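You operate a simulated robot arm through the tools that you are given. There is no shell and no other tool. Be economical: measure what you need, move in short steps, check, and stop when the job is done.

The job below is to be done with a simulated two-armed robot. You get a single attempt, and the scene is never put back.

## Task
Take the blue rag from the upper shelf under the steel bench and leave it on the drip shelf. Take the orange relay from the top of the steel bench and leave it on the black mat. Press the tester button two times. Open the top bench drawer, take the gasket carton labelled "54 mm" from the top drawer of the steel bench and leave it on the upper shelf under the steel bench and shut the drawer again. Close the middle bench drawer. Take the can from the top of the steel bench and put it on the upper shelf under the steel bench. Any order will do. Set down upright: can.

The check looks at the end state, three seconds after you hand in, the way a careful person would. Anything else that was tipped, shoved, dropped, spilled or broken makes it a failure.

## Robot
Two 6-joint arms with two-finger parallel grippers on one trunk, on a base that drives. Base frame: it is fixed to the floor where the robot stands at the start and does not move with it; the origin is under the middle of the robot, x ahead of it, y to its left, z up; the surface under the hand at the start is at about z = 860. Readings come in mm, degrees, newtons and seconds.
The left shoulder is at the start at [80, 216, 1564], the right one opposite. With the tool pointing down near the work surface each hand reaches from about 100 to 700 mm from the robot's upright axis, wherever it stands, measured 20 degrees to its own side. Places, roughly: black mat [500, -400, 900]; blue rag (7x9x3 cm) [500, -100, 500]; can [750, 250, 1000]; drip shelf (18x24 cm) [-2060, 1180, 740]; gasket carton [500, 250, 750]; middle bench drawer [300, 300, 500]; orange relay [500, 250, 1000]; tester button [400, 300, 900]; top bench drawer [500, 300, 700]; upper shelf under the steel bench [600, -600, 500]. Payload 3.43 kg a hand.
The TCP of each hand is the grasp point between the finger pads, 30 mm short of the fingertips. In the tool frame z runs along the fingers and y along their closing line. Largest opening 94 mm; finger width 28, thickness 10; the body of the gripper, 50 by 96 mm, starts 55 mm behind the TCP.
Orientation is that of the tool frame in the base frame, as a unit quaternion [x, y, z, w]. With the fingers straight down and closing along the base's y, the tool's x points along the base's -x, its y along +y and its z along -z.

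## Interface
- The arms move only by the tool jog_arm. It takes "left_moves", "right_moves" or both (then of equal length, played together; a hand with none holds still); each is a list of rows, each a list of 7 numbers: the shift along the base's x, y, z in mm, then the turn, a rotation vector about the base's x, y, z in degrees, then the finger opening in mm, from 0 to 94. In form: [[x, y, z, wx, wy, wz, gripper], ...]. A call has 1 to 20 rows; each row shifts and turns the commanded pose from where the row before left it. Rows are played at 5 a second. More than 50 mm and 8.6 degrees between two rows, or a gripper value outside its range, and nothing of the call is played. Where a pose cannot be reached the arm comes as near as it can. A force on the tool above 40 N (or 10 N above the force at the start of the call, whichever is more), or a blocked arm, ends the call early, and 0.2 s more pass. Each finger travels about 72 mm/s and halts on what it meets, pressing with about 33 N; the grip force reading is that of the motor and also rises with nothing between the fingers. The clock runs only during rows and for 0.2 s after the last one: add rows that do not move to give the fingers time. It gives the time, the measured TCP pose, the force on the tool (base axes), the opening and the grip force at its end, in the units of the frame above (readings bear some noise), with the torque about the TCP (base axes, N m) and any sound that the robot's microphone picked up.
- Cameras (640 x 400 px; columns grow to the right, rows downward): "scene" is now at [86.8, -6.6, 1698.7]; the picture's right is [-0.11, -0.99, 0.00], its down [-0.92, 0.11, -0.37] and it looks along [0.37, -0.04, -0.93] (base axes); focal length 264 px, centre (320, 200). "left" rides on the left gripper at [76, -14, -103] in its tool frame; the picture's right is [0.18, 0.98, 0.00], its down [-0.75, 0.14, -0.64] and it looks along [-0.63, 0.12, 0.77] (tool axes); focal length 243 px, centre (320, 200). "right" rides on the right gripper at [76, 14, -102] in its tool frame; the picture's right is [-0.18, 0.98, 0.00], its down [-0.75, -0.14, -0.64] and it looks along [-0.63, -0.12, 0.77] (tool axes); focal length 243 px, centre (320, 200). There is no depth. A picture from a camera that has moved, and an enlarged one, comes with that camera's place and axes in the base frame and with its lens.
- camera(camera): a new picture of that camera. It takes no simulated time.
- slide_trunk(by): slides the trunk up (or, below 0, down) by that many mm; the arms and the scene camera ride with it, the base frame stays. It gives what a move gives, with no picture.
- steer(legs): drives the robot by 1 to 6 legs, each [ahead, left, turn to the left] in mm, mm and degrees, along the robot's own axes; the way and the turn of a leg run together, so that a leg with both is an arc; at most 1500 mm and 180 degrees a leg. The arms and the cameras ride along, it lands a little off, and it stops where it bumps. It gives what a move gives.
- turn_head(pan, tilt): turns the head with the scene camera to pan (to the left, within 86 degrees either way) and tilt (down, from -29 to 69), counted from straight ahead of the robot. It gives what a move gives.
- zoom(camera, box): a new picture of the part [left, top, right, bottom] of that camera's present view, enlarged. It takes no simulated time.
- job_done(): hands the job in; it is judged then, once.

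Go step by step. Nothing tells you exact positions but the pictures and the camera data: compare them with the known pose of the tool, close in by small moves and look again before you grip or let go. The budget is 186 turns and 174 pictures, counting those below and the enlarged ones. Unless the task says otherwise, let go and move clear before handing in, and close with one line.

The tools are called after "Emit:" by a JSON object that holds its "fn" and its "kwargs". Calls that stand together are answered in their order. jog_arm: Moves the arms, as the interface text tells. Its arguments: {"type":"object","properties":{"left_moves":{"type":"array","items":{"type":"array","items":{"type":"number"}}},"right_moves":{"type":"array","items":{"type":"array","items":{"type":"number"}}}},"required":[]} The other tools are called the same way: slide_trunk (by) slides the trunk up or down; steer (legs) drives the base; turn_head (pan, tilt) turns the head that bears the scene camera; camera (camera) takes a picture; zoom (camera, box) takes an enlarged picture of a part of a camera's view; job_done () hands the job in.

At the start:

```text
time: 0.0
left_tool_pos: [477.5, 303.8, 998.5]
left_tcp_rot: [0.0, 1.0, 0.0, 0.0]
left_ft_force: [0.4, -0.2, 0.2]
left_torque: [0.0, 0.03, 0.0]
left_gripper_width: 94.0
left_finger_force: 0.1
right_tool_pos: [574.9, -113.8, 999.5]
right_tcp_rot: [0.001, 1.0, 0.0, 0.0]
right_ft_force: [0.0, -0.1, 0.0]
right_torque: [-0.01, 0.0, -0.01]
right_gripper_width: 94.0
right_finger_force: 0.0
trunk travel left (down, up): [-794.0, 46.0]
robot x, y, heading: [3.3, -2.6, -0.1]
head pan, tilt: [-6.6, 68.3]
```

scene: 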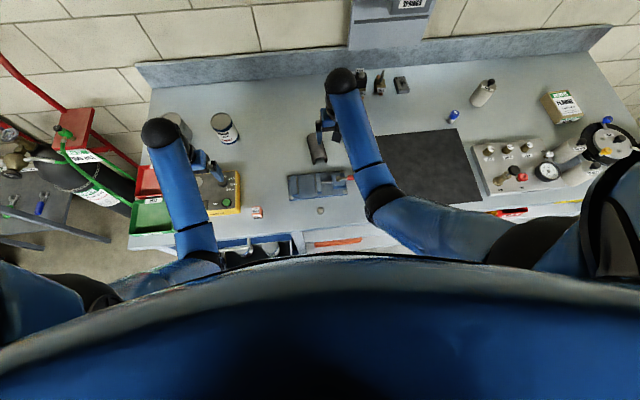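
right: 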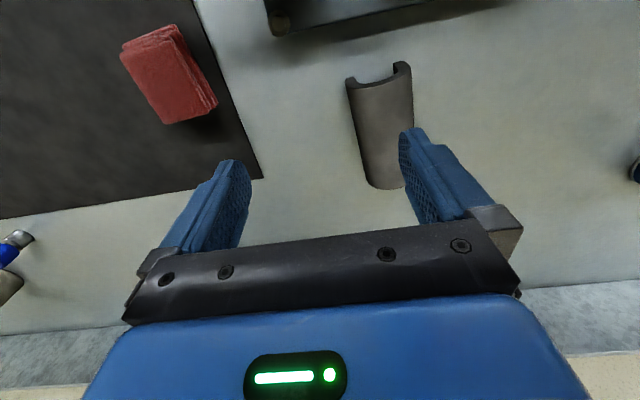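
left: 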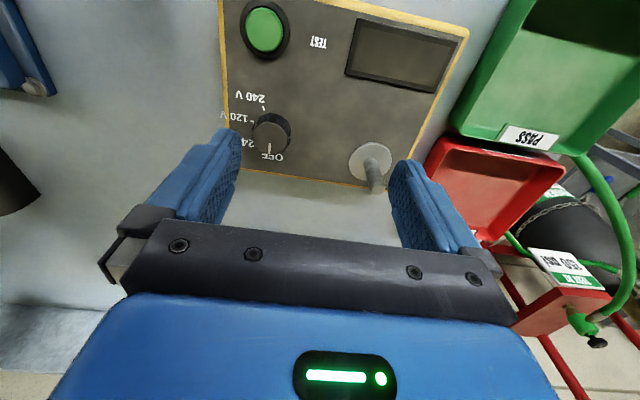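

I see the bench top with the tester under the left hand, the black mat to the right and a couple of cans at the back. I'll look closer at the bench before I move.

Emit:
{"fn": "zoom", "kwargs": {"camera": "scene", "box": [120, 60, 360, 260]}}

Emit:
{"fn": "zoom", "kwargs": {"camera": "scene", "box": [340, 50, 640, 240]}}

```text
2.00 times, centred on (240, 160) of scene
camera zoom: at [86.8, -6.6, 1698.7], right [-0.11, -0.99, 0.0], down [-0.92, 0.11, -0.37], along [0.37, -0.04, -0.93], focal length 529 px, centre (480, 280)
```

zoom: 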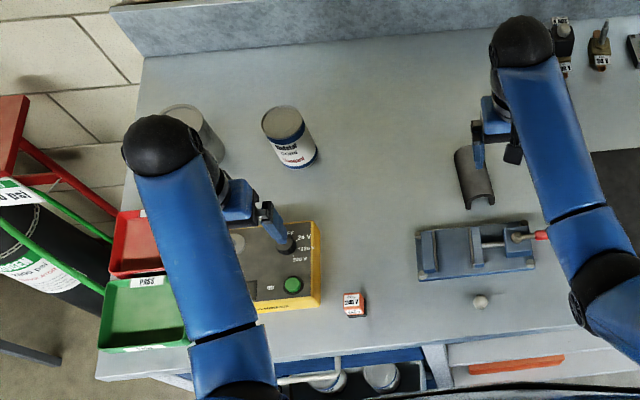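

```text
2.11 times, centred on (490, 145) of scene
camera zoom: at [86.8, -6.6, 1698.7], right [-0.11, -0.99, 0.0], down [-0.92, 0.11, -0.37], along [0.37, -0.04, -0.93], focal length 557 px, centre (-38, 316)
```

zoom: 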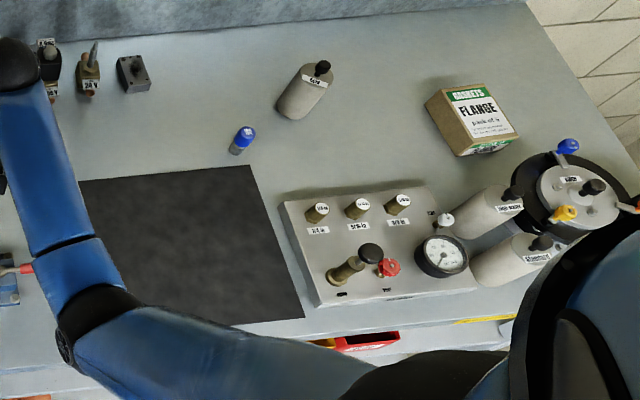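

The relay appears to be near [392,165,880], the can near [697,256] and the green tester button near [424,257,905]. I'll close the left hand, move it above the button and check.

Emit:
{"fn": "jog_arm", "kwargs": {"left_moves": [[-27, -24, 0, 0, 0, 0, 40], [-27, -24, 0, 0, 0, 0, 0], [0, 0, 0, 0, 0, 0, 0], [0, 0, 0, 0, 0, 0, 0], [0, 0, 0, 0, 0, 0, 0]]}}

Emit:
{"fn": "camera", "kwargs": {"camera": "left"}}

Emit:
{"fn": "camera", "kwargs": {"camera": "scene"}}

```text
time: 1.2
left_tool_pos: [423.4, 255.3, 999.0]
left_tcp_rot: [0.0, 1.0, 0.0, 0.003]
left_ft_force: [0.4, -0.3, 0.6]
left_torque: [0.04, 0.0, 0.02]
left_gripper_width: 0.2
left_finger_force: 32.7
right_tool_pos: [574.2, -112.9, 1000.7]
right_tcp_rot: [0.0, 1.0, 0.0, 0.001]
right_ft_force: [-0.5, -0.1, 0.5]
right_torque: [0.02, 0.03, -0.01]
right_gripper_width: 94.1
right_finger_force: 0.0
trunk travel left (down, up): [-794.0, 46.0]
robot x, y, heading: [-1.8, -3.7, -0.1]
head pan, tilt: [-6.6, 68.3]
```

```text
168 pictures are left
camera left: at [347.9, 240.4, 1102.0], right [-0.18, 0.98, 0.0], down [0.75, 0.14, 0.65], along [0.63, 0.12, -0.76], focal length 243 px, centre (320, 200)
```

left: 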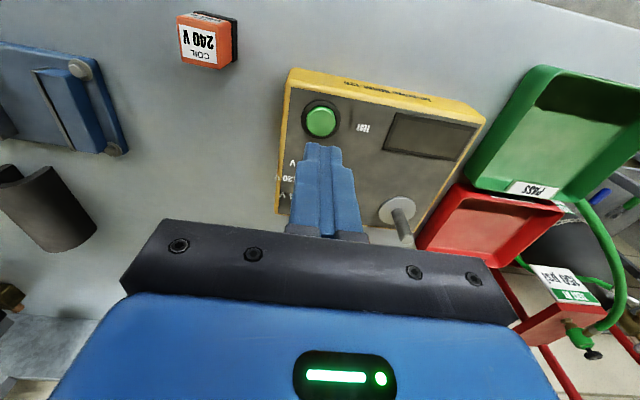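

```text
167 pictures are left
camera scene: at [85.9, -7.1, 1698.7], right [-0.11, -0.99, 0.0], down [-0.92, 0.11, -0.37], along [0.37, -0.04, -0.93], focal length 264 px, centre (320, 200)
```

scene: 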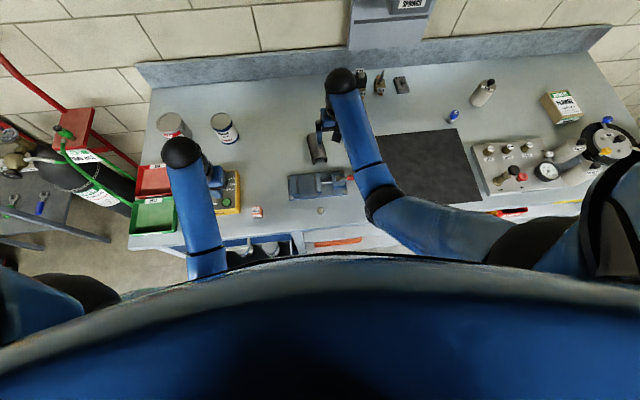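

The closed fingers sit over the button, which triangulates to [426,255,~905]. I'll descend in steps and zoom on the two cans meanwhile.

Emit:
{"fn": "jog_arm", "kwargs": {"left_moves": [[3, 0, -45, 0, 0, 0, 0], [0, 0, -5, 0, 0, 0, 0], [0, 0, -3, 0, 0, 0, 0], [0, 0, -3, 0, 0, 0, 0], [0, 0, -3, 0, 0, 0, 0]]}}

Emit:
{"fn": "zoom", "kwargs": {"camera": "scene", "box": [140, 90, 260, 170]}}

Emit:
{"fn": "camera", "kwargs": {"camera": "left"}}

```text
time: 2.4
left_tool_pos: [425.7, 255.9, 941.6]
left_tcp_rot: [0.0, 1.0, 0.0, 0.001]
left_ft_force: [1.2, 0.1, 1.7]
left_torque: [-0.02, -0.02, 0.0]
left_gripper_width: 0.0
left_finger_force: 33.1
right_tool_pos: [575.1, -114.1, 999.3]
right_tcp_rot: [0.0, 1.0, -0.001, 0.0]
right_ft_force: [-0.8, 0.3, -0.3]
right_torque: [-0.02, -0.02, 0.0]
right_gripper_width: 94.1
right_finger_force: 0.2
trunk travel left (down, up): [-794.0, 46.0]
robot x, y, heading: [0.5, 1.3, 0.1]
head pan, tilt: [-6.6, 68.3]
heard: click
```

```text
5.00 times, centred on (200, 130) of scene
camera zoom: at [86.7, -6.8, 1698.7], right [-0.11, -0.99, 0.0], down [-0.92, 0.11, -0.37], along [0.37, -0.04, -0.93], focal length 1322 px, centre (920, 550)
```

zoom: 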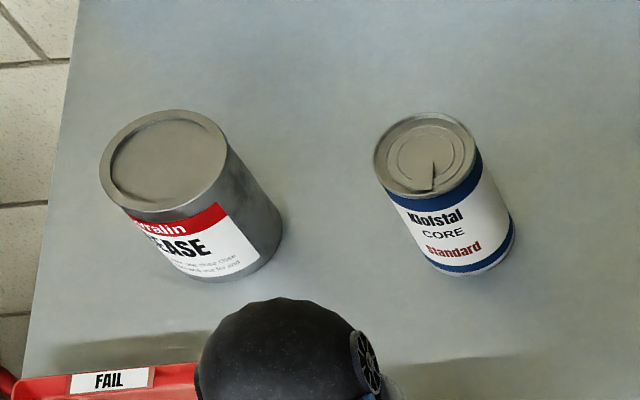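

```text
165 pictures are left
camera left: at [350.8, 240.4, 1044.9], right [-0.18, 0.98, 0.0], down [0.75, 0.14, 0.64], along [0.63, 0.12, -0.77], focal length 243 px, centre (320, 200)
```

left: 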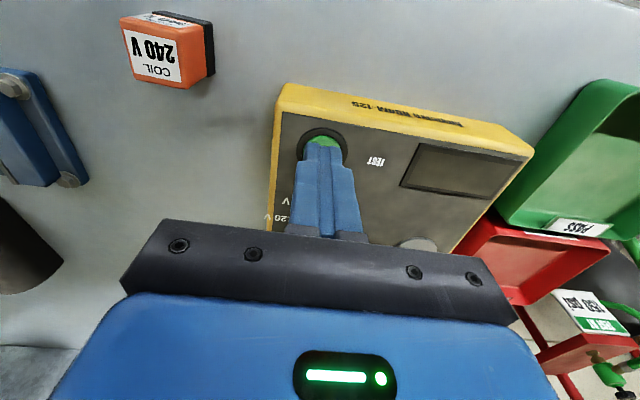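

A click was heard, so that counts as one press. I'll lift clear and press again.

Emit:
{"fn": "jog_arm", "kwargs": {"left_moves": [[0, 0, 20, 0, 0, 0, 0], [0, 0, 0, 0, 0, 0, 0], [0, 0, 0, 0, 0, 0, 0]]}}

Emit:
{"fn": "jog_arm", "kwargs": {"left_moves": [[0, 0, -13, 0, 0, 0, 0], [0, 0, -3, 0, 0, 0, 0], [0, 0, -4, 0, 0, 0, 0]]}}

```text
time: 3.2
left_tool_pos: [425.8, 256.0, 960.3]
left_tcp_rot: [0.0, 1.0, 0.0, 0.0]
left_ft_force: [0.6, 0.2, -0.5]
left_torque: [0.01, 0.0, -0.04]
left_gripper_width: 0.0
left_finger_force: 32.8
right_tool_pos: [575.3, -112.5, 1000.0]
right_tcp_rot: [0.0, 1.0, -0.001, 0.0]
right_ft_force: [-0.2, 0.3, -0.2]
right_torque: [0.01, -0.02, 0.02]
right_gripper_width: 93.8
right_finger_force: 0.1
trunk travel left (down, up): [-794.0, 46.0]
robot x, y, heading: [-1.1, 0.6, -0.1]
head pan, tilt: [-6.6, 68.3]
```

```text
time: 4.0
left_tool_pos: [425.9, 255.2, 941.3]
left_tcp_rot: [0.0, 1.0, 0.0, 0.001]
left_ft_force: [0.5, 0.3, 2.2]
left_torque: [0.04, -0.02, 0.0]
left_gripper_width: 0.0
left_finger_force: 33.5
right_tool_pos: [574.4, -114.3, 1000.1]
right_tcp_rot: [0.0, 1.0, 0.0, 0.001]
right_ft_force: [-0.4, 0.2, -0.2]
right_torque: [0.0, 0.03, -0.02]
right_gripper_width: 93.9
right_finger_force: 0.0
trunk travel left (down, up): [-794.0, 46.0]
robot x, y, heading: [1.8, -4.5, 0.1]
head pan, tilt: [-6.6, 68.3]
heard: click
```

That is two clicks, so the button is done. Next I'll lift, open and move above the relay at about [388,160].

Emit:
{"fn": "jog_arm", "kwargs": {"left_moves": [[0, 0, 40, 0, 0, 0, 0], [-19, -47, 0, 0, 0, 0, 50], [-19, -48, 0, 0, 0, 0, 94], [0, 0, 0, 0, 0, 0, 94], [0, 0, 0, 0, 0, 0, 94]]}}

Emit:
{"fn": "camera", "kwargs": {"camera": "left"}}

Emit:
{"fn": "zoom", "kwargs": {"camera": "scene", "box": [140, 160, 300, 260]}}

```text
refused: row 2 steps farther than a row can; nothing moved
```

```text
164 pictures are left
camera left: at [351.1, 240.0, 1044.8], right [-0.18, 0.98, 0.0], down [0.75, 0.14, 0.64], along [0.63, 0.12, -0.77], focal length 243 px, centre (320, 200)
```

left: 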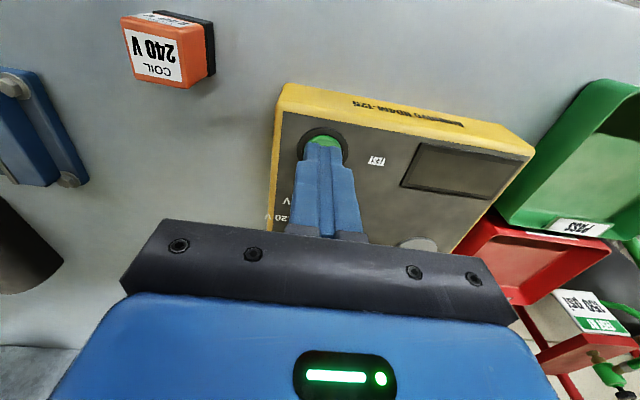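

```text
4.00 times, centred on (220, 210) of scene
camera zoom: at [86.5, -6.5, 1698.7], right [-0.11, -0.99, 0.0], down [-0.92, 0.11, -0.37], along [0.37, -0.04, -0.93], focal length 1058 px, centre (720, 160)
```

zoom: 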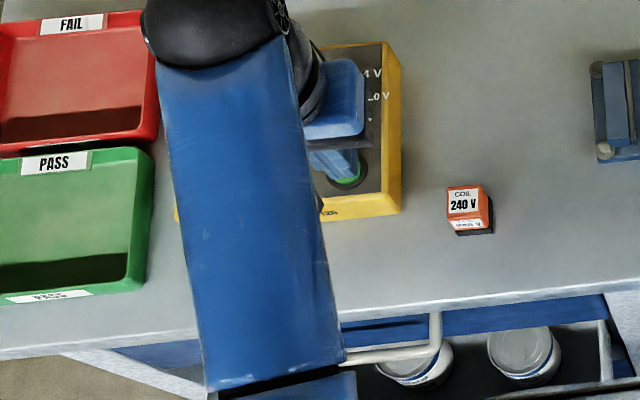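

The relay is a small block with a black foot, its label facing up. I'll resend the move in smaller steps.

Emit:
{"fn": "jog_arm", "kwargs": {"left_moves": [[0, 0, 45, 0, 0, 0, 0], [0, 0, 15, 0, 0, 0, 0], [-19, -44, 0, 0, 0, 0, 50], [-19, -44, 0, 0, 0, 0, 94], [0, 0, 0, 0, 0, 0, 94], [0, 0, 0, 0, 0, 0, 94]]}}

Emit:
{"fn": "camera", "kwargs": {"camera": "left"}}

```text
time: 5.4
left_tool_pos: [387.7, 167.0, 995.1]
left_tcp_rot: [0.0, 1.0, 0.0, 0.001]
left_ft_force: [0.4, 0.5, -0.4]
left_torque: [0.0, 0.0, 0.0]
left_gripper_width: 94.1
left_finger_force: 0.0
left hand out of reach, approached as far as the arm can: row 3, 4
right_tool_pos: [574.3, -113.1, 998.8]
right_tcp_rot: [0.0, 1.0, 0.0, 0.0]
right_ft_force: [0.6, -0.6, -0.3]
right_torque: [0.01, 0.02, 0.02]
right_gripper_width: 94.0
right_finger_force: 0.2
trunk travel left (down, up): [-794.0, 46.0]
robot x, y, heading: [3.5, 0.9, 0.1]
head pan, tilt: [-6.6, 68.3]
```

```text
162 pictures are left
camera left: at [312.3, 152.8, 1099.0], right [-0.18, 0.98, 0.0], down [0.75, 0.14, 0.64], along [0.63, 0.12, -0.77], focal length 243 px, centre (320, 200)
```

left: 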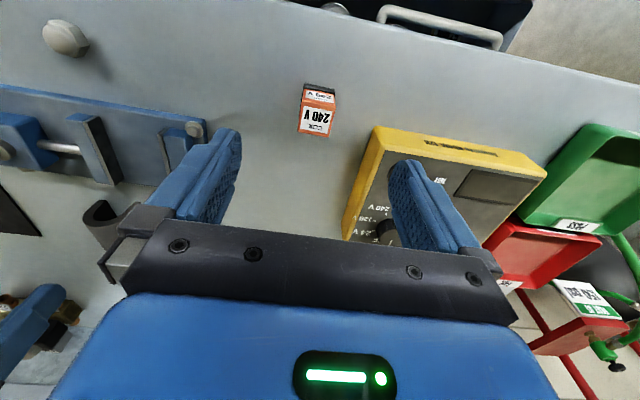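

The relay top is at about [391,164,~895], square to the axes, and the tester's edge is near y=217. I'll narrow the opening to 56 mm and descend part way.

Emit:
{"fn": "jog_arm", "kwargs": {"left_moves": [[3, -3, 0, 0, 0, 0, 56], [0, 0, -40, 0, 0, 0, 56], [0, 0, -35, 0, 0, 0, 56], [0, 0, 0, 0, 0, 0, 56]]}}

Emit:
{"fn": "camera", "kwargs": {"camera": "left"}}

```text
time: 6.4
left_tool_pos: [391.2, 166.2, 921.5]
left_tcp_rot: [0.0, 1.0, 0.0, 0.0]
left_ft_force: [0.2, 0.0, -0.7]
left_torque: [0.0, -0.02, 0.03]
left_gripper_width: 55.9
left_finger_force: 0.2
right_tool_pos: [574.5, -113.6, 999.8]
right_tcp_rot: [0.0, 1.0, 0.0, 0.0]
right_ft_force: [0.2, 0.0, -0.5]
right_torque: [0.02, 0.02, -0.01]
right_gripper_width: 94.0
right_finger_force: 0.0
trunk travel left (down, up): [-794.0, 46.0]
robot x, y, heading: [0.1, -2.7, -0.1]
head pan, tilt: [-6.6, 68.3]
```

```text
161 pictures are left
camera left: at [316.4, 150.7, 1024.7], right [-0.18, 0.98, 0.0], down [0.75, 0.14, 0.64], along [0.63, 0.12, -0.77], focal length 243 px, centre (320, 200)
```

left: 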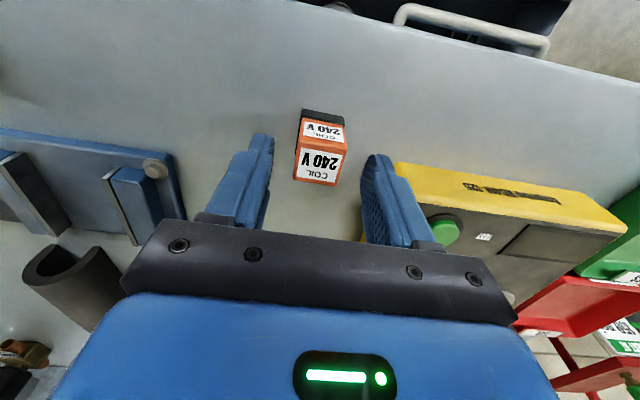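

The relay is centred between the fingers. I'll descend so the tips stop just above the bench, then grip.

Emit:
{"fn": "jog_arm", "kwargs": {"left_moves": [[3, 0, -15, 0, 0, 0, 56], [0, 0, -12, 0, 0, 0, 56], [0, 0, 0, 0, 0, 0, 22], [0, 0, 0, 0, 0, 0, 15], [0, 0, 0, 0, 0, 0, 15]]}}

Emit:
{"fn": "camera", "kwargs": {"camera": "left"}}

```text
time: 7.6
left_tool_pos: [393.9, 163.1, 893.3]
left_tcp_rot: [0.0, 1.0, 0.0, 0.001]
left_ft_force: [1.1, 0.1, 0.7]
left_torque: [0.03, 0.01, -0.02]
left_gripper_width: 30.9
left_finger_force: 33.0
right_tool_pos: [574.8, -113.2, 1000.5]
right_tcp_rot: [0.0, 1.0, 0.0, 0.001]
right_ft_force: [0.2, 0.1, 0.0]
right_torque: [-0.01, -0.03, 0.02]
right_gripper_width: 93.7
right_finger_force: 0.0
trunk travel left (down, up): [-794.0, 46.0]
robot x, y, heading: [-0.7, 0.8, -0.0]
head pan, tilt: [-6.6, 68.3]
```

```text
160 pictures are left
camera left: at [319.5, 149.4, 996.4], right [-0.18, 0.98, 0.0], down [0.75, 0.14, 0.64], along [0.63, 0.12, -0.77], focal length 243 px, centre (320, 200)
```

left: 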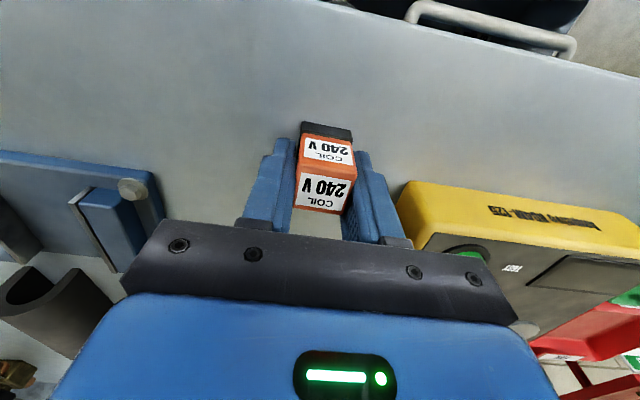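

The relay is held at 31 mm. I'll raise both hands and look at the mat for a free spot.

Emit:
{"fn": "jog_arm", "kwargs": {"left_moves": [[0, 0, 45, 0, 0, 0, 15], [0, 0, 45, 0, 0, 0, 15], [0, 0, 40, 0, 0, 0, 15], [0, 10, 20, 0, 0, 0, 15]], "right_moves": [[0, 0, 45, 0, 0, 0, 94], [0, 0, 45, 0, 0, 0, 94], [0, 0, 40, 0, 0, 0, 94], [0, 0, 20, 0, 0, 0, 94]]}}

Emit:
{"fn": "turn_head", "kwargs": {"pan": -35, "tilt": 50}}

Emit:
{"fn": "camera", "kwargs": {"camera": "scene"}}

Emit:
{"fn": "camera", "kwargs": {"camera": "right"}}

Emit:
{"fn": "camera", "kwargs": {"camera": "left"}}

```text
time: 8.6
left_tool_pos: [395.6, 172.6, 996.1]
left_tcp_rot: [0.0, 1.0, -0.001, 0.002]
left_ft_force: [0.2, 0.6, -0.2]
left_torque: [-0.01, 0.03, 0.03]
left_gripper_width: 30.8
left_finger_force: 32.7
left hand out of reach, approached as far as the arm can: row 3, 4
right_tool_pos: [619.5, -105.2, 1091.4]
right_tcp_rot: [0.0, 1.0, -0.001, 0.0]
right_ft_force: [-0.6, 0.2, -0.6]
right_torque: [0.01, 0.0, 0.05]
right_gripper_width: 94.0
right_finger_force: 0.2
right hand out of reach, approached as far as the arm can: row 2, 3, 4
trunk travel left (down, up): [-794.0, 46.0]
robot x, y, heading: [-1.1, 2.0, 0.1]
head pan, tilt: [-6.6, 68.3]
```

```text
time: 9.5
left_tool_pos: [394.8, 174.5, 996.0]
left_tcp_rot: [0.0, 1.0, 0.0, 0.001]
left_ft_force: [0.3, 0.2, -1.0]
left_torque: [0.0, -0.02, 0.0]
left_gripper_width: 30.8
left_finger_force: 32.9
right_tool_pos: [620.2, -105.5, 1091.5]
right_tcp_rot: [0.0, 1.0, 0.0, 0.0]
right_ft_force: [0.5, 0.5, 0.5]
right_torque: [-0.02, 0.04, 0.02]
right_gripper_width: 93.8
right_finger_force: 0.1
trunk travel left (down, up): [-794.0, 46.0]
robot x, y, heading: [-4.4, 0.4, -0.0]
head pan, tilt: [-35.0, 50.0]
```

```text
159 pictures are left
camera scene: at [93.9, -44.3, 1720.2], right [-0.57, -0.82, 0.0], down [-0.63, 0.44, -0.64], along [0.53, -0.37, -0.77], focal length 264 px, centre (320, 200)
```

scene: 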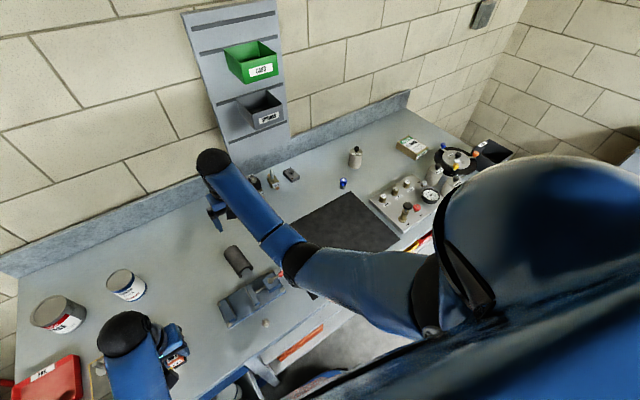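

```text
158 pictures are left
camera right: at [542.5, -91.7, 1192.9], right [0.18, 0.98, 0.0], down [0.75, -0.14, 0.64], along [0.63, -0.12, -0.77], focal length 243 px, centre (320, 200)
```

right: 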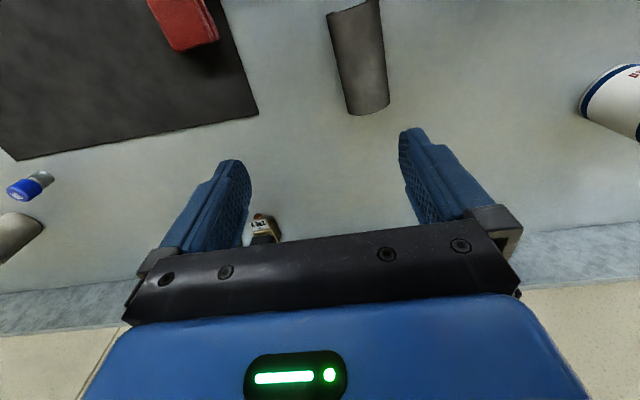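

```text
157 pictures are left
camera left: at [319.6, 158.4, 1099.6], right [-0.18, 0.98, 0.0], down [0.75, 0.14, 0.65], along [0.63, 0.12, -0.76], focal length 243 px, centre (320, 200)
```

left: 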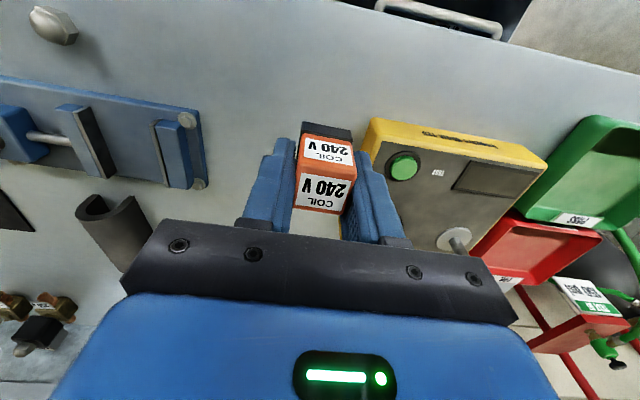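

The mat spans about x 350–660, y −195 to −580, and I'll set the relay down near [450,−400]. First I'll check the floor to the right before driving that way.

Emit:
{"fn": "slide_trunk", "kwargs": {"by": 45}}

Emit:
{"fn": "turn_head", "kwargs": {"pan": -75, "tilt": 45}}

Emit:
{"fn": "camera", "kwargs": {"camera": "scene"}}

Emit:
{"fn": "turn_head", "kwargs": {"pan": 75, "tilt": 35}}

Emit:
{"fn": "camera", "kwargs": {"camera": "scene"}}

```text
time: 10.4
left_tool_pos: [395.9, 172.9, 1041.0]
left_tcp_rot: [0.0, 1.0, 0.0, 0.001]
left_ft_force: [0.1, -0.6, -0.3]
left_torque: [-0.02, -0.02, -0.02]
left_gripper_width: 30.7
left_finger_force: 32.8
right_tool_pos: [619.5, -105.8, 1135.2]
right_tcp_rot: [0.0, 1.0, 0.0, 0.0]
right_ft_force: [-1.0, -0.6, 0.3]
right_torque: [0.02, -0.01, 0.03]
right_gripper_width: 94.0
right_finger_force: 0.1
trunk travel left (down, up): [-839.0, 1.0]
robot x, y, heading: [0.2, -0.3, 0.2]
head pan, tilt: [-35.0, 50.0]
```

```text
time: 11.5
left_tool_pos: [395.7, 174.8, 1042.2]
left_tcp_rot: [0.0, 1.0, 0.0, 0.001]
left_ft_force: [0.1, -0.1, -0.8]
left_torque: [0.0, 0.0, -0.02]
left_gripper_width: 30.5
left_finger_force: 32.8
right_tool_pos: [618.4, -106.3, 1137.3]
right_tcp_rot: [0.0, 1.0, 0.0, 0.0]
right_ft_force: [0.1, -0.8, 0.1]
right_torque: [-0.01, -0.01, -0.02]
right_gripper_width: 94.1
right_finger_force: 0.0
trunk travel left (down, up): [-839.0, 1.0]
robot x, y, heading: [-0.1, -1.1, -0.0]
head pan, tilt: [-75.0, 45.0]
```

```text
156 pictures are left
camera scene: at [51.8, -78.7, 1772.1], right [-0.97, -0.26, 0.0], down [-0.18, 0.68, -0.71], along [0.18, -0.68, -0.71], focal length 264 px, centre (320, 200)
```

scene: 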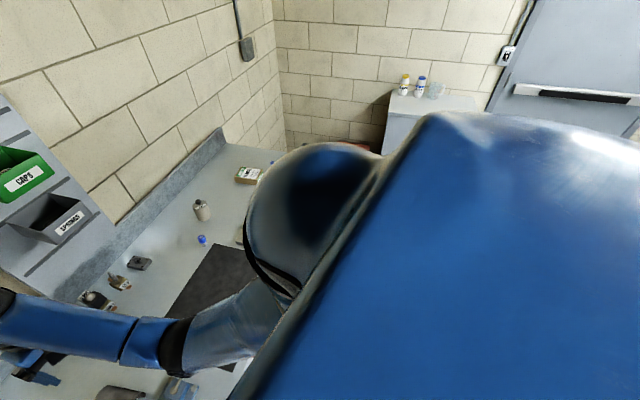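

```text
time: 13.8
left_tool_pos: [395.5, 172.4, 1040.4]
left_tcp_rot: [-0.001, 1.0, 0.0, 0.002]
left_ft_force: [-0.4, 0.8, -0.7]
left_torque: [0.02, -0.03, -0.02]
left_gripper_width: 30.9
left_finger_force: 33.2
right_tool_pos: [619.5, -104.9, 1136.0]
right_tcp_rot: [0.0, 1.0, 0.0, 0.001]
right_ft_force: [-0.1, 0.3, -0.3]
right_torque: [-0.02, 0.03, -0.01]
right_gripper_width: 94.0
right_finger_force: 0.0
trunk travel left (down, up): [-839.0, 1.0]
robot x, y, heading: [-2.0, 1.2, 0.1]
head pan, tilt: [75.0, 35.0]
```

```text
155 pictures are left
camera scene: at [53.7, 84.9, 1786.9], right [0.97, -0.26, 0.0], down [-0.15, -0.55, -0.82], along [0.21, 0.79, -0.57], focal length 264 px, centre (320, 200)
```

scene: 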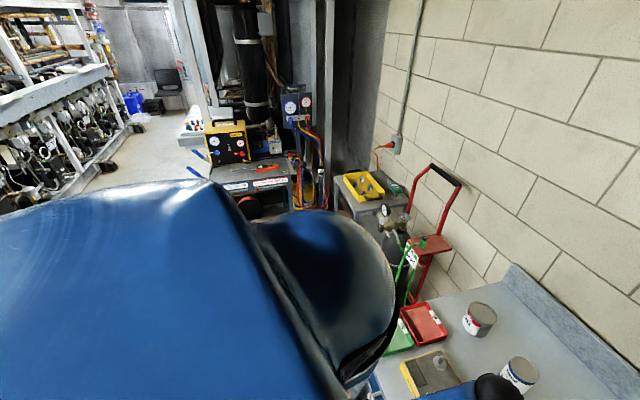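

The right side looks open. I'll back off 100 mm to stay clear of any open drawers, then strafe right 450 mm.

Emit:
{"fn": "steer", "kwargs": {"legs": [[-100, 0, 0], [0, -450, 0]]}}

Emit:
{"fn": "turn_head", "kwargs": {"pan": 0, "tilt": 60}}

Emit:
{"fn": "camera", "kwargs": {"camera": "scene"}}

Emit:
{"fn": "camera", "kwargs": {"camera": "left"}}

```text
time: 17.3
left_tool_pos: [294.8, -275.8, 1040.4]
left_tcp_rot: [0.001, 1.0, -0.002, 0.002]
left_ft_force: [0.3, 0.6, -1.1]
left_torque: [-0.01, -0.04, 0.0]
left_gripper_width: 30.8
left_finger_force: 32.8
right_tool_pos: [518.1, -554.2, 1135.7]
right_tcp_rot: [0.001, 1.0, -0.001, 0.001]
right_ft_force: [0.3, 0.8, 0.0]
right_torque: [0.0, -0.01, 0.06]
right_gripper_width: 93.7
right_finger_force: 0.0
trunk travel left (down, up): [-839.0, 1.0]
robot x, y, heading: [-99.2, -449.1, -0.3]
head pan, tilt: [75.0, 35.0]
```

```text
time: 18.8
left_tool_pos: [294.7, -277.5, 1041.0]
left_tcp_rot: [0.0, 1.0, 0.0, 0.002]
left_ft_force: [-0.1, -0.2, 0.0]
left_torque: [0.01, -0.01, 0.02]
left_gripper_width: 31.1
left_finger_force: 33.1
right_tool_pos: [518.8, -557.3, 1135.5]
right_tcp_rot: [0.0, 1.0, 0.0, 0.0]
right_ft_force: [-0.6, -0.2, 0.1]
right_torque: [0.03, -0.01, 0.01]
right_gripper_width: 94.0
right_finger_force: 0.0
trunk travel left (down, up): [-839.0, 1.0]
robot x, y, heading: [-103.6, -450.1, 0.0]
head pan, tilt: [0.0, 60.0]
```

```text
154 pictures are left
camera scene: at [-3.5, -450.0, 1752.6], right [0.0, -1.0, 0.0], down [-0.87, 0.0, -0.5], along [0.5, 0.0, -0.87], focal length 264 px, centre (320, 200)
```

scene: 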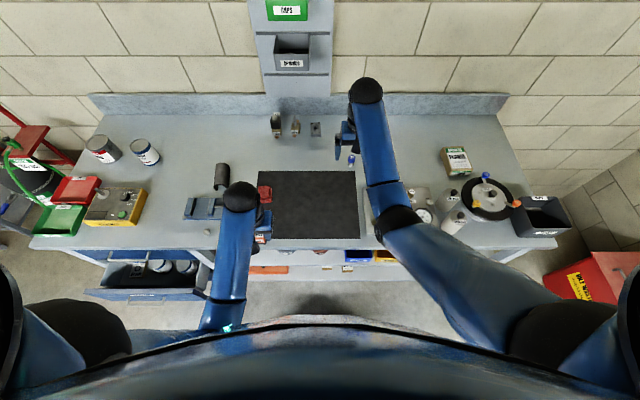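

```text
153 pictures are left
camera left: at [219.0, -291.9, 1144.6], right [-0.18, 0.98, 0.0], down [0.75, 0.14, 0.65], along [0.63, 0.12, -0.76], focal length 243 px, centre (320, 200)
```

left: 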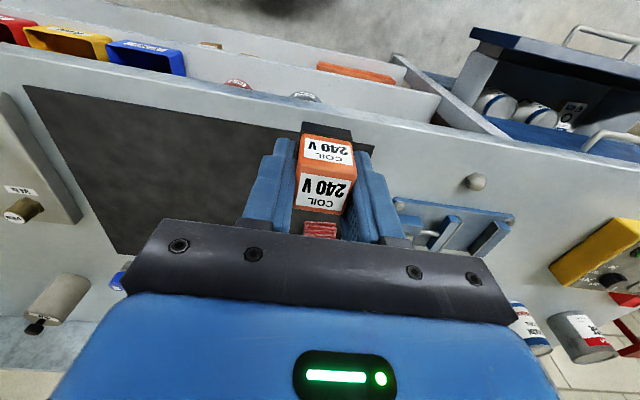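

The mat spans x 350–648, y −193 to −593, with the red cloth at about [535,−236]. I'll move the relay to [440,−345] and lower it.

Emit:
{"fn": "jog_arm", "kwargs": {"left_moves": [[45, -20, 0, 0, 0, 0, 15], [45, -20, 0, 0, 0, 0, 15], [45, -20, 0, 0, 0, 0, 15], [10, -8, -40, 0, 0, 0, 15], [0, 0, -45, 0, 0, 0, 15], [0, 0, -30, 0, 0, 0, 15]]}}

Emit:
{"fn": "camera", "kwargs": {"camera": "left"}}

```text
time: 20.2
left_tool_pos: [440.0, -345.1, 926.0]
left_tcp_rot: [0.001, 1.0, 0.0, 0.002]
left_ft_force: [0.3, -0.3, -0.6]
left_torque: [-0.03, -0.02, -0.01]
left_gripper_width: 30.6
left_finger_force: 32.8
right_tool_pos: [519.1, -556.8, 1134.4]
right_tcp_rot: [0.001, 1.0, 0.0, 0.0]
right_ft_force: [-0.7, 0.9, 0.3]
right_torque: [0.0, -0.01, -0.03]
right_gripper_width: 94.0
right_finger_force: 0.1
trunk travel left (down, up): [-839.0, 1.0]
robot x, y, heading: [-100.8, -447.5, -0.1]
head pan, tilt: [0.0, 60.0]
```

```text
152 pictures are left
camera left: at [364.3, -359.4, 1030.0], right [-0.18, 0.98, 0.0], down [0.75, 0.14, 0.64], along [0.63, 0.12, -0.76], focal length 243 px, centre (320, 200)
```

left: 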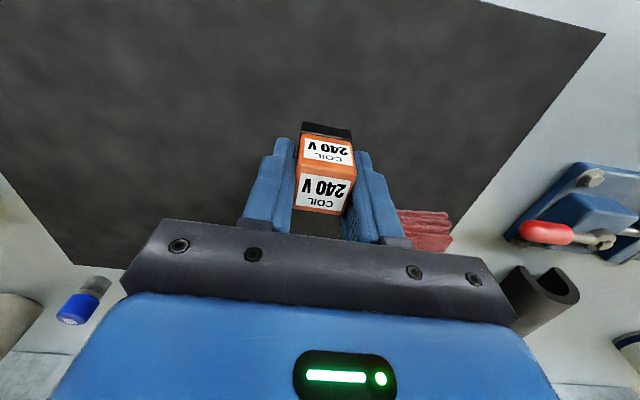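

There is clear mat under the relay. I'll lower to just above contact and check the force.

Emit:
{"fn": "jog_arm", "kwargs": {"left_moves": [[0, 0, -20, 0, 0, 0, 15], [0, 0, -8, 0, 0, 0, 15], [0, 0, -2, 0, 0, 0, 15], [0, 0, 0, 0, 0, 0, 15]]}}

```text
time: 21.2
left_tool_pos: [439.7, -344.4, 896.6]
left_tcp_rot: [0.001, 1.0, 0.001, 0.002]
left_ft_force: [-0.3, -0.7, -0.6]
left_torque: [-0.04, -0.01, 0.0]
left_gripper_width: 30.8
left_finger_force: 32.5
right_tool_pos: [518.3, -556.4, 1136.8]
right_tcp_rot: [0.001, 1.0, 0.001, -0.001]
right_ft_force: [0.4, -0.1, 0.0]
right_torque: [0.01, -0.01, -0.01]
right_gripper_width: 94.0
right_finger_force: 0.1
trunk travel left (down, up): [-839.0, 1.0]
robot x, y, heading: [-100.4, -447.0, -0.3]
head pan, tilt: [0.0, 60.0]
```

Emit:
{"fn": "jog_arm", "kwargs": {"left_moves": [[0, 0, -1, 0, 0, 0, 15], [0, 0, 0, 0, 0, 0, 38], [0, 0, 0, 0, 0, 0, 52], [0, 0, 0, 0, 0, 0, 52], [0, 0, 45, 0, 0, 0, 52], [0, 0, 45, 0, 0, 0, 52]]}}

Emit:
{"fn": "camera", "kwargs": {"camera": "left"}}

```text
time: 22.6
left_tool_pos: [439.3, -343.6, 984.5]
left_tcp_rot: [0.001, 1.0, 0.0, 0.002]
left_ft_force: [0.2, 0.6, 0.8]
left_torque: [-0.03, -0.03, 0.02]
left_gripper_width: 52.0
left_finger_force: 0.1
right_tool_pos: [517.1, -556.2, 1136.3]
right_tcp_rot: [0.001, 1.0, 0.0, 0.001]
right_ft_force: [-0.1, -1.1, -1.4]
right_torque: [-0.01, 0.02, -0.04]
right_gripper_width: 93.7
right_finger_force: 0.0
trunk travel left (down, up): [-839.0, 1.0]
robot x, y, heading: [-103.9, -447.4, 0.0]
head pan, tilt: [0.0, 60.0]
```

```text
151 pictures are left
camera left: at [362.9, -359.4, 1089.4], right [-0.18, 0.98, 0.0], down [0.75, 0.14, 0.64], along [0.63, 0.12, -0.76], focal length 243 px, centre (320, 200)
```

left: 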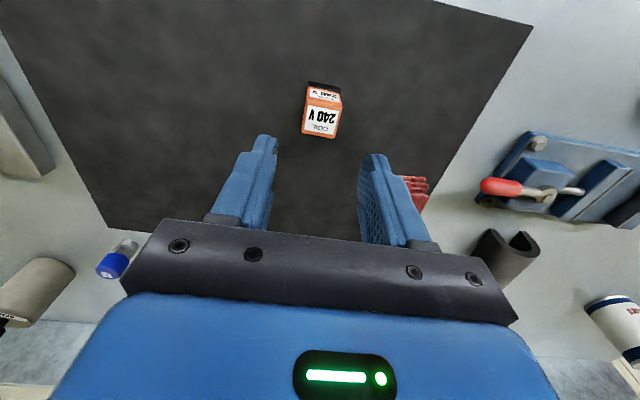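

The relay stands on the mat. Next I'll back away and lower the trunk to look at the bench front, drawers and shelves.

Emit:
{"fn": "steer", "kwargs": {"legs": [[-700, 300, 0]]}}

Emit:
{"fn": "slide_trunk", "kwargs": {"by": -500}}

Emit:
{"fn": "turn_head", "kwargs": {"pan": 0, "tilt": 25}}

Emit:
{"fn": "camera", "kwargs": {"camera": "scene"}}

```text
time: 26.7
left_tool_pos: [-263.6, -49.5, 984.2]
left_tcp_rot: [0.004, 1.0, -0.001, 0.002]
left_ft_force: [1.0, -0.1, 0.0]
left_torque: [-0.03, 0.0, -0.01]
left_gripper_width: 52.0
left_finger_force: 0.0
right_tool_pos: [-185.2, -262.4, 1135.4]
right_tcp_rot: [0.004, 1.0, 0.0, 0.001]
right_ft_force: [0.1, 0.8, 0.2]
right_torque: [0.0, -0.03, -0.04]
right_gripper_width: 93.9
right_finger_force: 0.1
trunk travel left (down, up): [-839.0, 1.0]
robot x, y, heading: [-804.2, -150.8, -0.6]
head pan, tilt: [0.0, 60.0]
```

```text
refused: -500 is not a number from -400 to 400
```

```text
time: 27.7
left_tool_pos: [-265.8, -48.7, 985.4]
left_tcp_rot: [0.003, 1.0, 0.001, 0.003]
left_ft_force: [-0.4, 0.6, -0.9]
left_torque: [0.01, -0.01, -0.01]
left_gripper_width: 52.2
left_finger_force: 0.1
right_tool_pos: [-186.0, -260.9, 1136.1]
right_tcp_rot: [0.004, 1.0, 0.0, 0.001]
right_ft_force: [0.8, -0.2, 1.0]
right_torque: [0.0, -0.02, 0.01]
right_gripper_width: 93.8
right_finger_force: 0.0
trunk travel left (down, up): [-839.0, 1.0]
robot x, y, heading: [-808.5, -152.6, -0.3]
head pan, tilt: [0.0, 25.0]
```

```text
150 pictures are left
camera scene: at [-683.0, -152.3, 1802.7], right [-0.01, -1.0, 0.0], down [-0.42, 0.0, -0.91], along [0.91, -0.01, -0.42], focal length 264 px, centre (320, 200)
```

scene: 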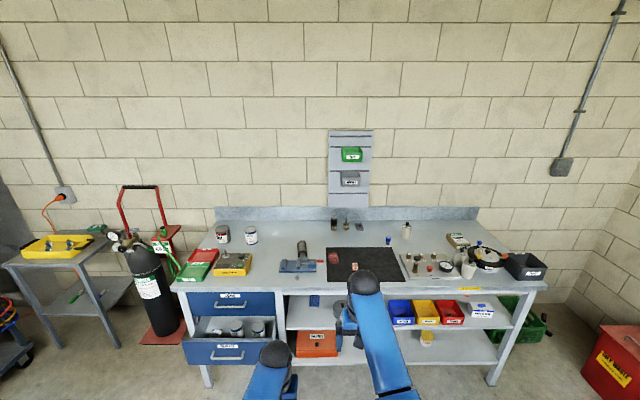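

The bench front has a closed top drawer and an open one below it holding cans. The upper shelf to the right carries the blue rag and some bins. I'll lower the trunk and look level.

Emit:
{"fn": "slide_trunk", "kwargs": {"by": -400}}

Emit:
{"fn": "slide_trunk", "kwargs": {"by": -200}}

Emit:
{"fn": "turn_head", "kwargs": {"pan": 0, "tilt": 20}}

Emit:
{"fn": "camera", "kwargs": {"camera": "scene"}}

Emit:
{"fn": "zoom", "kwargs": {"camera": "scene", "box": [130, 180, 330, 305]}}

Emit:
{"fn": "zoom", "kwargs": {"camera": "scene", "box": [290, 180, 570, 355]}}

```text
time: 31.5
left_tool_pos: [-264.6, -49.1, 585.4]
left_tcp_rot: [0.004, 1.0, 0.001, 0.001]
left_ft_force: [-0.2, -0.4, -0.3]
left_torque: [0.0, 0.02, -0.02]
left_gripper_width: 51.9
left_finger_force: 0.0
right_tool_pos: [-186.7, -261.1, 737.0]
right_tcp_rot: [0.003, 1.0, 0.0, 0.0]
right_ft_force: [0.6, 1.4, -0.8]
right_torque: [-0.02, -0.01, -0.02]
right_gripper_width: 94.0
right_finger_force: 0.0
trunk travel left (down, up): [-439.0, 401.0]
robot x, y, heading: [-800.7, -151.4, -0.2]
head pan, tilt: [0.0, 25.0]
```

```text
time: 33.7
left_tool_pos: [-264.7, -48.8, 385.5]
left_tcp_rot: [0.004, 1.0, 0.0, 0.003]
left_ft_force: [-0.1, 0.2, -0.3]
left_torque: [0.02, 0.0, 0.0]
left_gripper_width: 52.2
left_finger_force: 0.1
right_tool_pos: [-187.4, -260.9, 536.2]
right_tcp_rot: [0.004, 1.0, 0.0, 0.001]
right_ft_force: [0.1, 0.6, 0.3]
right_torque: [0.0, -0.01, -0.02]
right_gripper_width: 94.3
right_finger_force: 0.0
trunk travel left (down, up): [-239.0, 601.0]
robot x, y, heading: [-803.3, -150.7, -0.2]
head pan, tilt: [0.0, 25.0]
```

```text
time: 34.4
left_tool_pos: [-265.4, -49.2, 384.7]
left_tcp_rot: [0.003, 1.0, 0.001, 0.002]
left_ft_force: [0.0, -0.3, -0.1]
left_torque: [0.02, -0.02, -0.01]
left_gripper_width: 52.1
left_finger_force: 0.1
right_tool_pos: [-186.8, -261.0, 535.5]
right_tcp_rot: [0.004, 1.0, -0.001, 0.0]
right_ft_force: [0.6, -0.6, 0.0]
right_torque: [-0.02, -0.02, 0.01]
right_gripper_width: 93.7
right_finger_force: 0.1
trunk travel left (down, up): [-239.0, 601.0]
robot x, y, heading: [-805.4, -152.0, -0.6]
head pan, tilt: [0.0, 20.0]
```

```text
149 pictures are left
camera scene: at [-681.6, -152.6, 1210.7], right [-0.01, -1.0, 0.0], down [-0.34, 0.0, -0.94], along [0.94, -0.01, -0.34], focal length 264 px, centre (320, 200)
```

scene: 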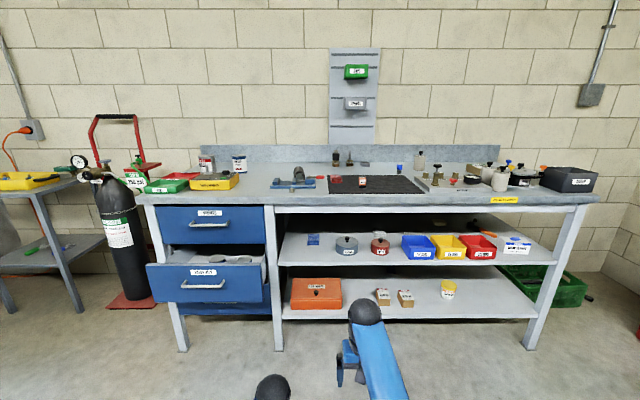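

```text
3.20 times, centred on (230, 242) of scene
camera zoom: at [-681.6, -152.6, 1210.7], right [-0.01, -1.0, 0.0], down [-0.34, 0.0, -0.94], along [0.94, -0.01, -0.34], focal length 846 px, centre (608, 64)
```

zoom: 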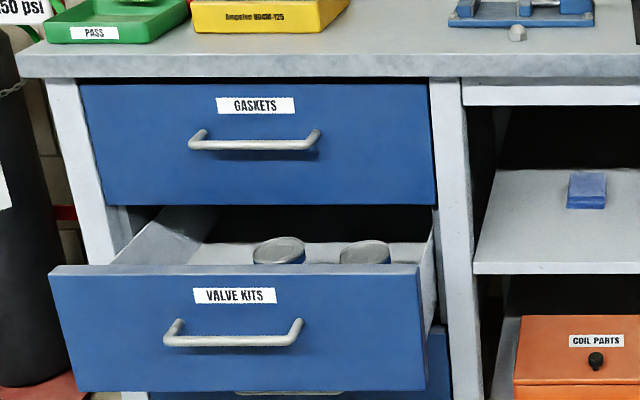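

```text
2.29 times, centred on (430, 268) of scene
camera zoom: at [-681.6, -152.6, 1210.7], right [-0.01, -1.0, 0.0], down [-0.34, 0.0, -0.94], along [0.94, -0.01, -0.34], focal length 604 px, centre (69, 46)
```

zoom: 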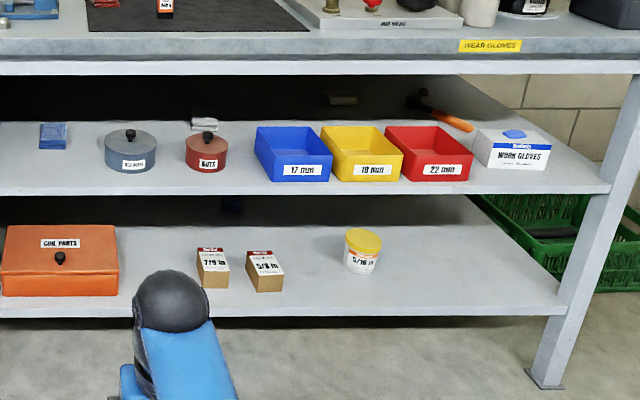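

I've measured the bench. The front edge is at x≈340, and the top drawer handle is at about [300,285,750]. The middle drawer is open about 140 mm, with its face at x≈202 and z 444–620. The upper shelf top is at z≈530, with the rag near [558,−132]. I'll pitch the left hand forward in free space to test it.

Emit:
{"fn": "jog_arm", "kwargs": {"left_moves": [[0, 20, 30, 0, -8.5, 0, 20], [0, 20, 30, 0, -8.5, 0, 0], [0, 20, 30, 0, -8.5, 0, 0], [0, 20, 30, 0, -8.5, 0, 0], [0, 20, 30, 0, -8.5, 0, 0], [0, 20, 30, 0, -8.5, 0, 0], [0, 20, 20, 0, -8.5, 0, 0]]}}

Emit:
{"fn": "camera", "kwargs": {"camera": "scene"}}

```text
time: 36.0
left_tool_pos: [-267.2, 91.5, 585.7]
left_tcp_rot: [0.003, 0.867, 0.002, 0.499]
left_ft_force: [-0.6, -1.6, 0.9]
left_torque: [0.02, -0.02, 0.01]
left_gripper_width: 0.0
left_finger_force: 32.6
right_tool_pos: [-187.5, -260.2, 536.9]
right_tcp_rot: [0.004, 1.0, 0.0, 0.001]
right_ft_force: [0.5, -0.1, -0.1]
right_torque: [-0.01, -0.02, 0.01]
right_gripper_width: 94.3
right_finger_force: 0.0
trunk travel left (down, up): [-239.0, 601.0]
robot x, y, heading: [-804.9, -152.7, -0.2]
head pan, tilt: [0.0, 20.0]
```

```text
146 pictures are left
camera scene: at [-682.0, -152.4, 1210.8], right [-0.01, -1.0, 0.0], down [-0.34, 0.0, -0.94], along [0.94, -0.01, -0.34], focal length 264 px, centre (320, 200)
```

scene: 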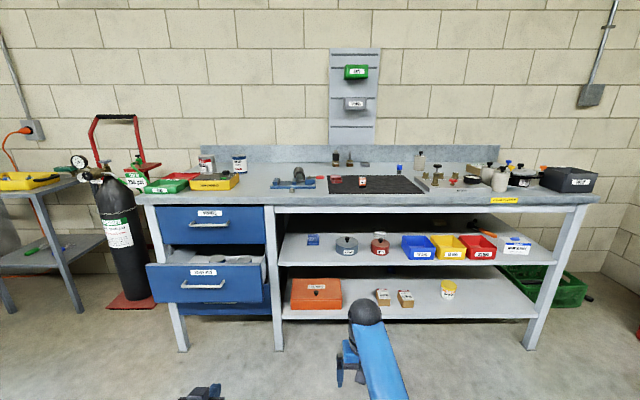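

The pitched hand reaches fine. I'll raise it a bit and drive so it faces the middle drawer above its handle.

Emit:
{"fn": "jog_arm", "kwargs": {"left_moves": [[0, 0, 25, 0, 0, 0, 0]]}}

Emit:
{"fn": "steer", "kwargs": {"legs": [[330, 195, 0]]}}

Emit:
{"fn": "camera", "kwargs": {"camera": "left"}}

Emit:
{"fn": "camera", "kwargs": {"camera": "scene"}}

```text
time: 36.4
left_tool_pos: [-264.9, 90.2, 613.0]
left_tcp_rot: [0.003, 0.867, 0.002, 0.498]
left_ft_force: [0.4, -0.3, -0.4]
left_torque: [0.02, 0.0, 0.0]
left_gripper_width: 0.2
left_finger_force: 33.4
right_tool_pos: [-186.4, -261.7, 536.1]
right_tcp_rot: [0.004, 1.0, 0.0, 0.0]
right_ft_force: [0.1, -0.9, -0.5]
right_torque: [-0.02, 0.02, -0.02]
right_gripper_width: 93.8
right_finger_force: 0.0
trunk travel left (down, up): [-239.0, 601.0]
robot x, y, heading: [-806.2, -149.6, -0.5]
head pan, tilt: [0.0, 20.0]
```

```text
time: 38.8
left_tool_pos: [65.0, 281.7, 610.9]
left_tcp_rot: [0.002, 0.867, 0.002, 0.497]
left_ft_force: [-0.3, 0.0, 0.0]
left_torque: [-0.01, 0.02, -0.04]
left_gripper_width: 0.0
left_finger_force: 32.9
right_tool_pos: [144.4, -70.1, 535.8]
right_tcp_rot: [0.002, 1.0, 0.0, -0.001]
right_ft_force: [-0.4, 0.2, 0.1]
right_torque: [0.0, 0.04, 0.03]
right_gripper_width: 93.8
right_finger_force: 0.1
trunk travel left (down, up): [-239.0, 601.0]
robot x, y, heading: [-476.5, 40.6, -0.1]
head pan, tilt: [0.0, 20.0]
```

```text
145 pictures are left
camera left: at [-60.6, 266.2, 598.4], right [-0.09, 0.98, -0.15], down [-0.17, 0.14, 0.98], along [0.98, 0.12, 0.16], focal length 243 px, centre (320, 200)
```

left: 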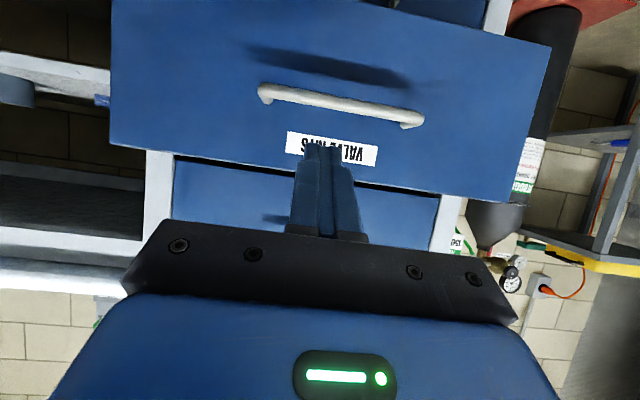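

```text
144 pictures are left
camera scene: at [-350.0, 37.6, 1210.7], right [0.0, -1.0, 0.0], down [-0.34, 0.0, -0.94], along [0.94, 0.0, -0.34], focal length 264 px, centre (320, 200)
```

scene: 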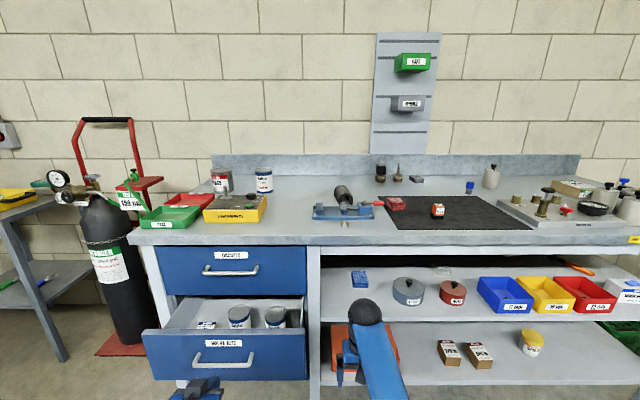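

The fingertips point at the label strip above the middle drawer's handle. I'll pull the hand back a little and drive in so the arm has stroke, then push gently.

Emit:
{"fn": "jog_arm", "kwargs": {"left_moves": [[-50, 0, 0, 0, 0, 0, 0], [-50, 0, 0, 0, 0, 0, 0]]}}

Emit:
{"fn": "jog_arm", "kwargs": {"right_moves": [[-50, 0, 0, 0, 0, 0, 94], [-50, 0, 0, 0, 0, 0, 94], [-50, 0, 0, 0, 0, 0, 94], [-50, 0, 0, 0, 0, 0, 94]]}}

Emit:
{"fn": "steer", "kwargs": {"legs": [[190, 0, 0]]}}

Emit:
{"fn": "jog_arm", "kwargs": {"left_moves": [[8, 0, 0, 0, 0, 0, 0], [8, 0, 0, 0, 0, 0, 0], [8, 0, 0, 0, 0, 0, 0], [8, 0, 0, 0, 0, 0, 0], [8, 0, 0, 0, 0, 0, 0]]}}

Emit:
{"fn": "camera", "kwargs": {"camera": "left"}}

```text
time: 39.4
left_tool_pos: [-33.6, 280.8, 608.9]
left_tcp_rot: [0.003, 0.867, 0.001, 0.499]
left_ft_force: [0.8, -0.7, 1.0]
left_torque: [0.0, 0.02, -0.01]
left_gripper_width: 0.0
left_finger_force: 32.5
left hand out of reach, approached as far as the arm can: row 2
right_tool_pos: [144.1, -70.2, 535.9]
right_tcp_rot: [0.003, 1.0, 0.0, 0.0]
right_ft_force: [-0.7, -0.2, -0.9]
right_torque: [0.01, 0.01, -0.03]
right_gripper_width: 93.9
right_finger_force: 0.0
trunk travel left (down, up): [-239.0, 601.0]
robot x, y, heading: [-476.2, 37.2, -0.3]
head pan, tilt: [0.0, 20.0]
```

```text
time: 40.4
left_tool_pos: [-33.8, 280.7, 609.5]
left_tcp_rot: [0.002, 0.867, 0.002, 0.499]
left_ft_force: [-0.2, 0.3, -0.2]
left_torque: [0.02, 0.0, -0.05]
left_gripper_width: 0.0
left_finger_force: 32.7
right_tool_pos: [-15.4, -58.4, 453.0]
right_tcp_rot: [0.003, 1.0, 0.001, 0.004]
right_ft_force: [-0.2, 0.0, 0.5]
right_torque: [0.01, -0.01, -0.01]
right_gripper_width: 94.2
right_finger_force: 0.0
right hand out of reach, approached as far as the arm can: row 1, 2, 3, 4
trunk travel left (down, up): [-239.0, 601.0]
robot x, y, heading: [-475.6, 39.2, -0.2]
head pan, tilt: [0.0, 20.0]
```

```text
time: 41.9
left_tool_pos: [159.1, 278.3, 608.4]
left_tcp_rot: [0.003, 0.867, 0.001, 0.498]
left_ft_force: [0.9, -0.8, -0.4]
left_torque: [0.0, -0.01, -0.04]
left_gripper_width: 0.0
left_finger_force: 33.2
right_tool_pos: [176.3, -59.4, 451.8]
right_tcp_rot: [0.004, 1.0, 0.0, 0.0]
right_ft_force: [-0.5, 0.1, -0.8]
right_torque: [0.0, 0.01, 0.01]
right_gripper_width: 94.1
right_finger_force: 0.0
trunk travel left (down, up): [-239.0, 601.0]
robot x, y, heading: [-280.0, 37.5, -0.6]
head pan, tilt: [0.0, 20.0]
```

```text
time: 43.1
left_tool_pos: [198.6, 278.0, 609.3]
left_tcp_rot: [0.004, 0.867, 0.001, 0.497]
left_ft_force: [-0.3, 0.3, 0.5]
left_torque: [0.01, 0.01, 0.01]
left_gripper_width: 0.0
left_finger_force: 33.1
right_tool_pos: [175.2, -61.5, 453.0]
right_tcp_rot: [0.003, 1.0, 0.0, 0.001]
right_ft_force: [-0.2, 0.3, 0.6]
right_torque: [-0.01, 0.0, 0.0]
right_gripper_width: 94.1
right_finger_force: 0.2
trunk travel left (down, up): [-239.0, 601.0]
robot x, y, heading: [-283.0, 37.9, -0.4]
head pan, tilt: [0.0, 20.0]
```

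```text
143 pictures are left
camera left: at [72.1, 264.1, 596.0], right [-0.09, 0.98, -0.15], down [-0.17, 0.14, 0.98], along [0.98, 0.11, 0.16], focal length 243 px, centre (320, 200)
```

left: 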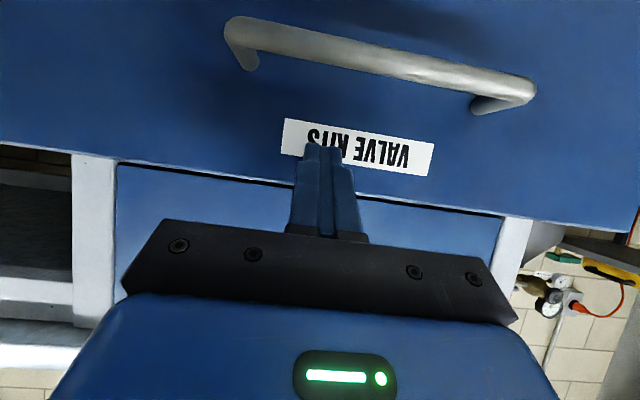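

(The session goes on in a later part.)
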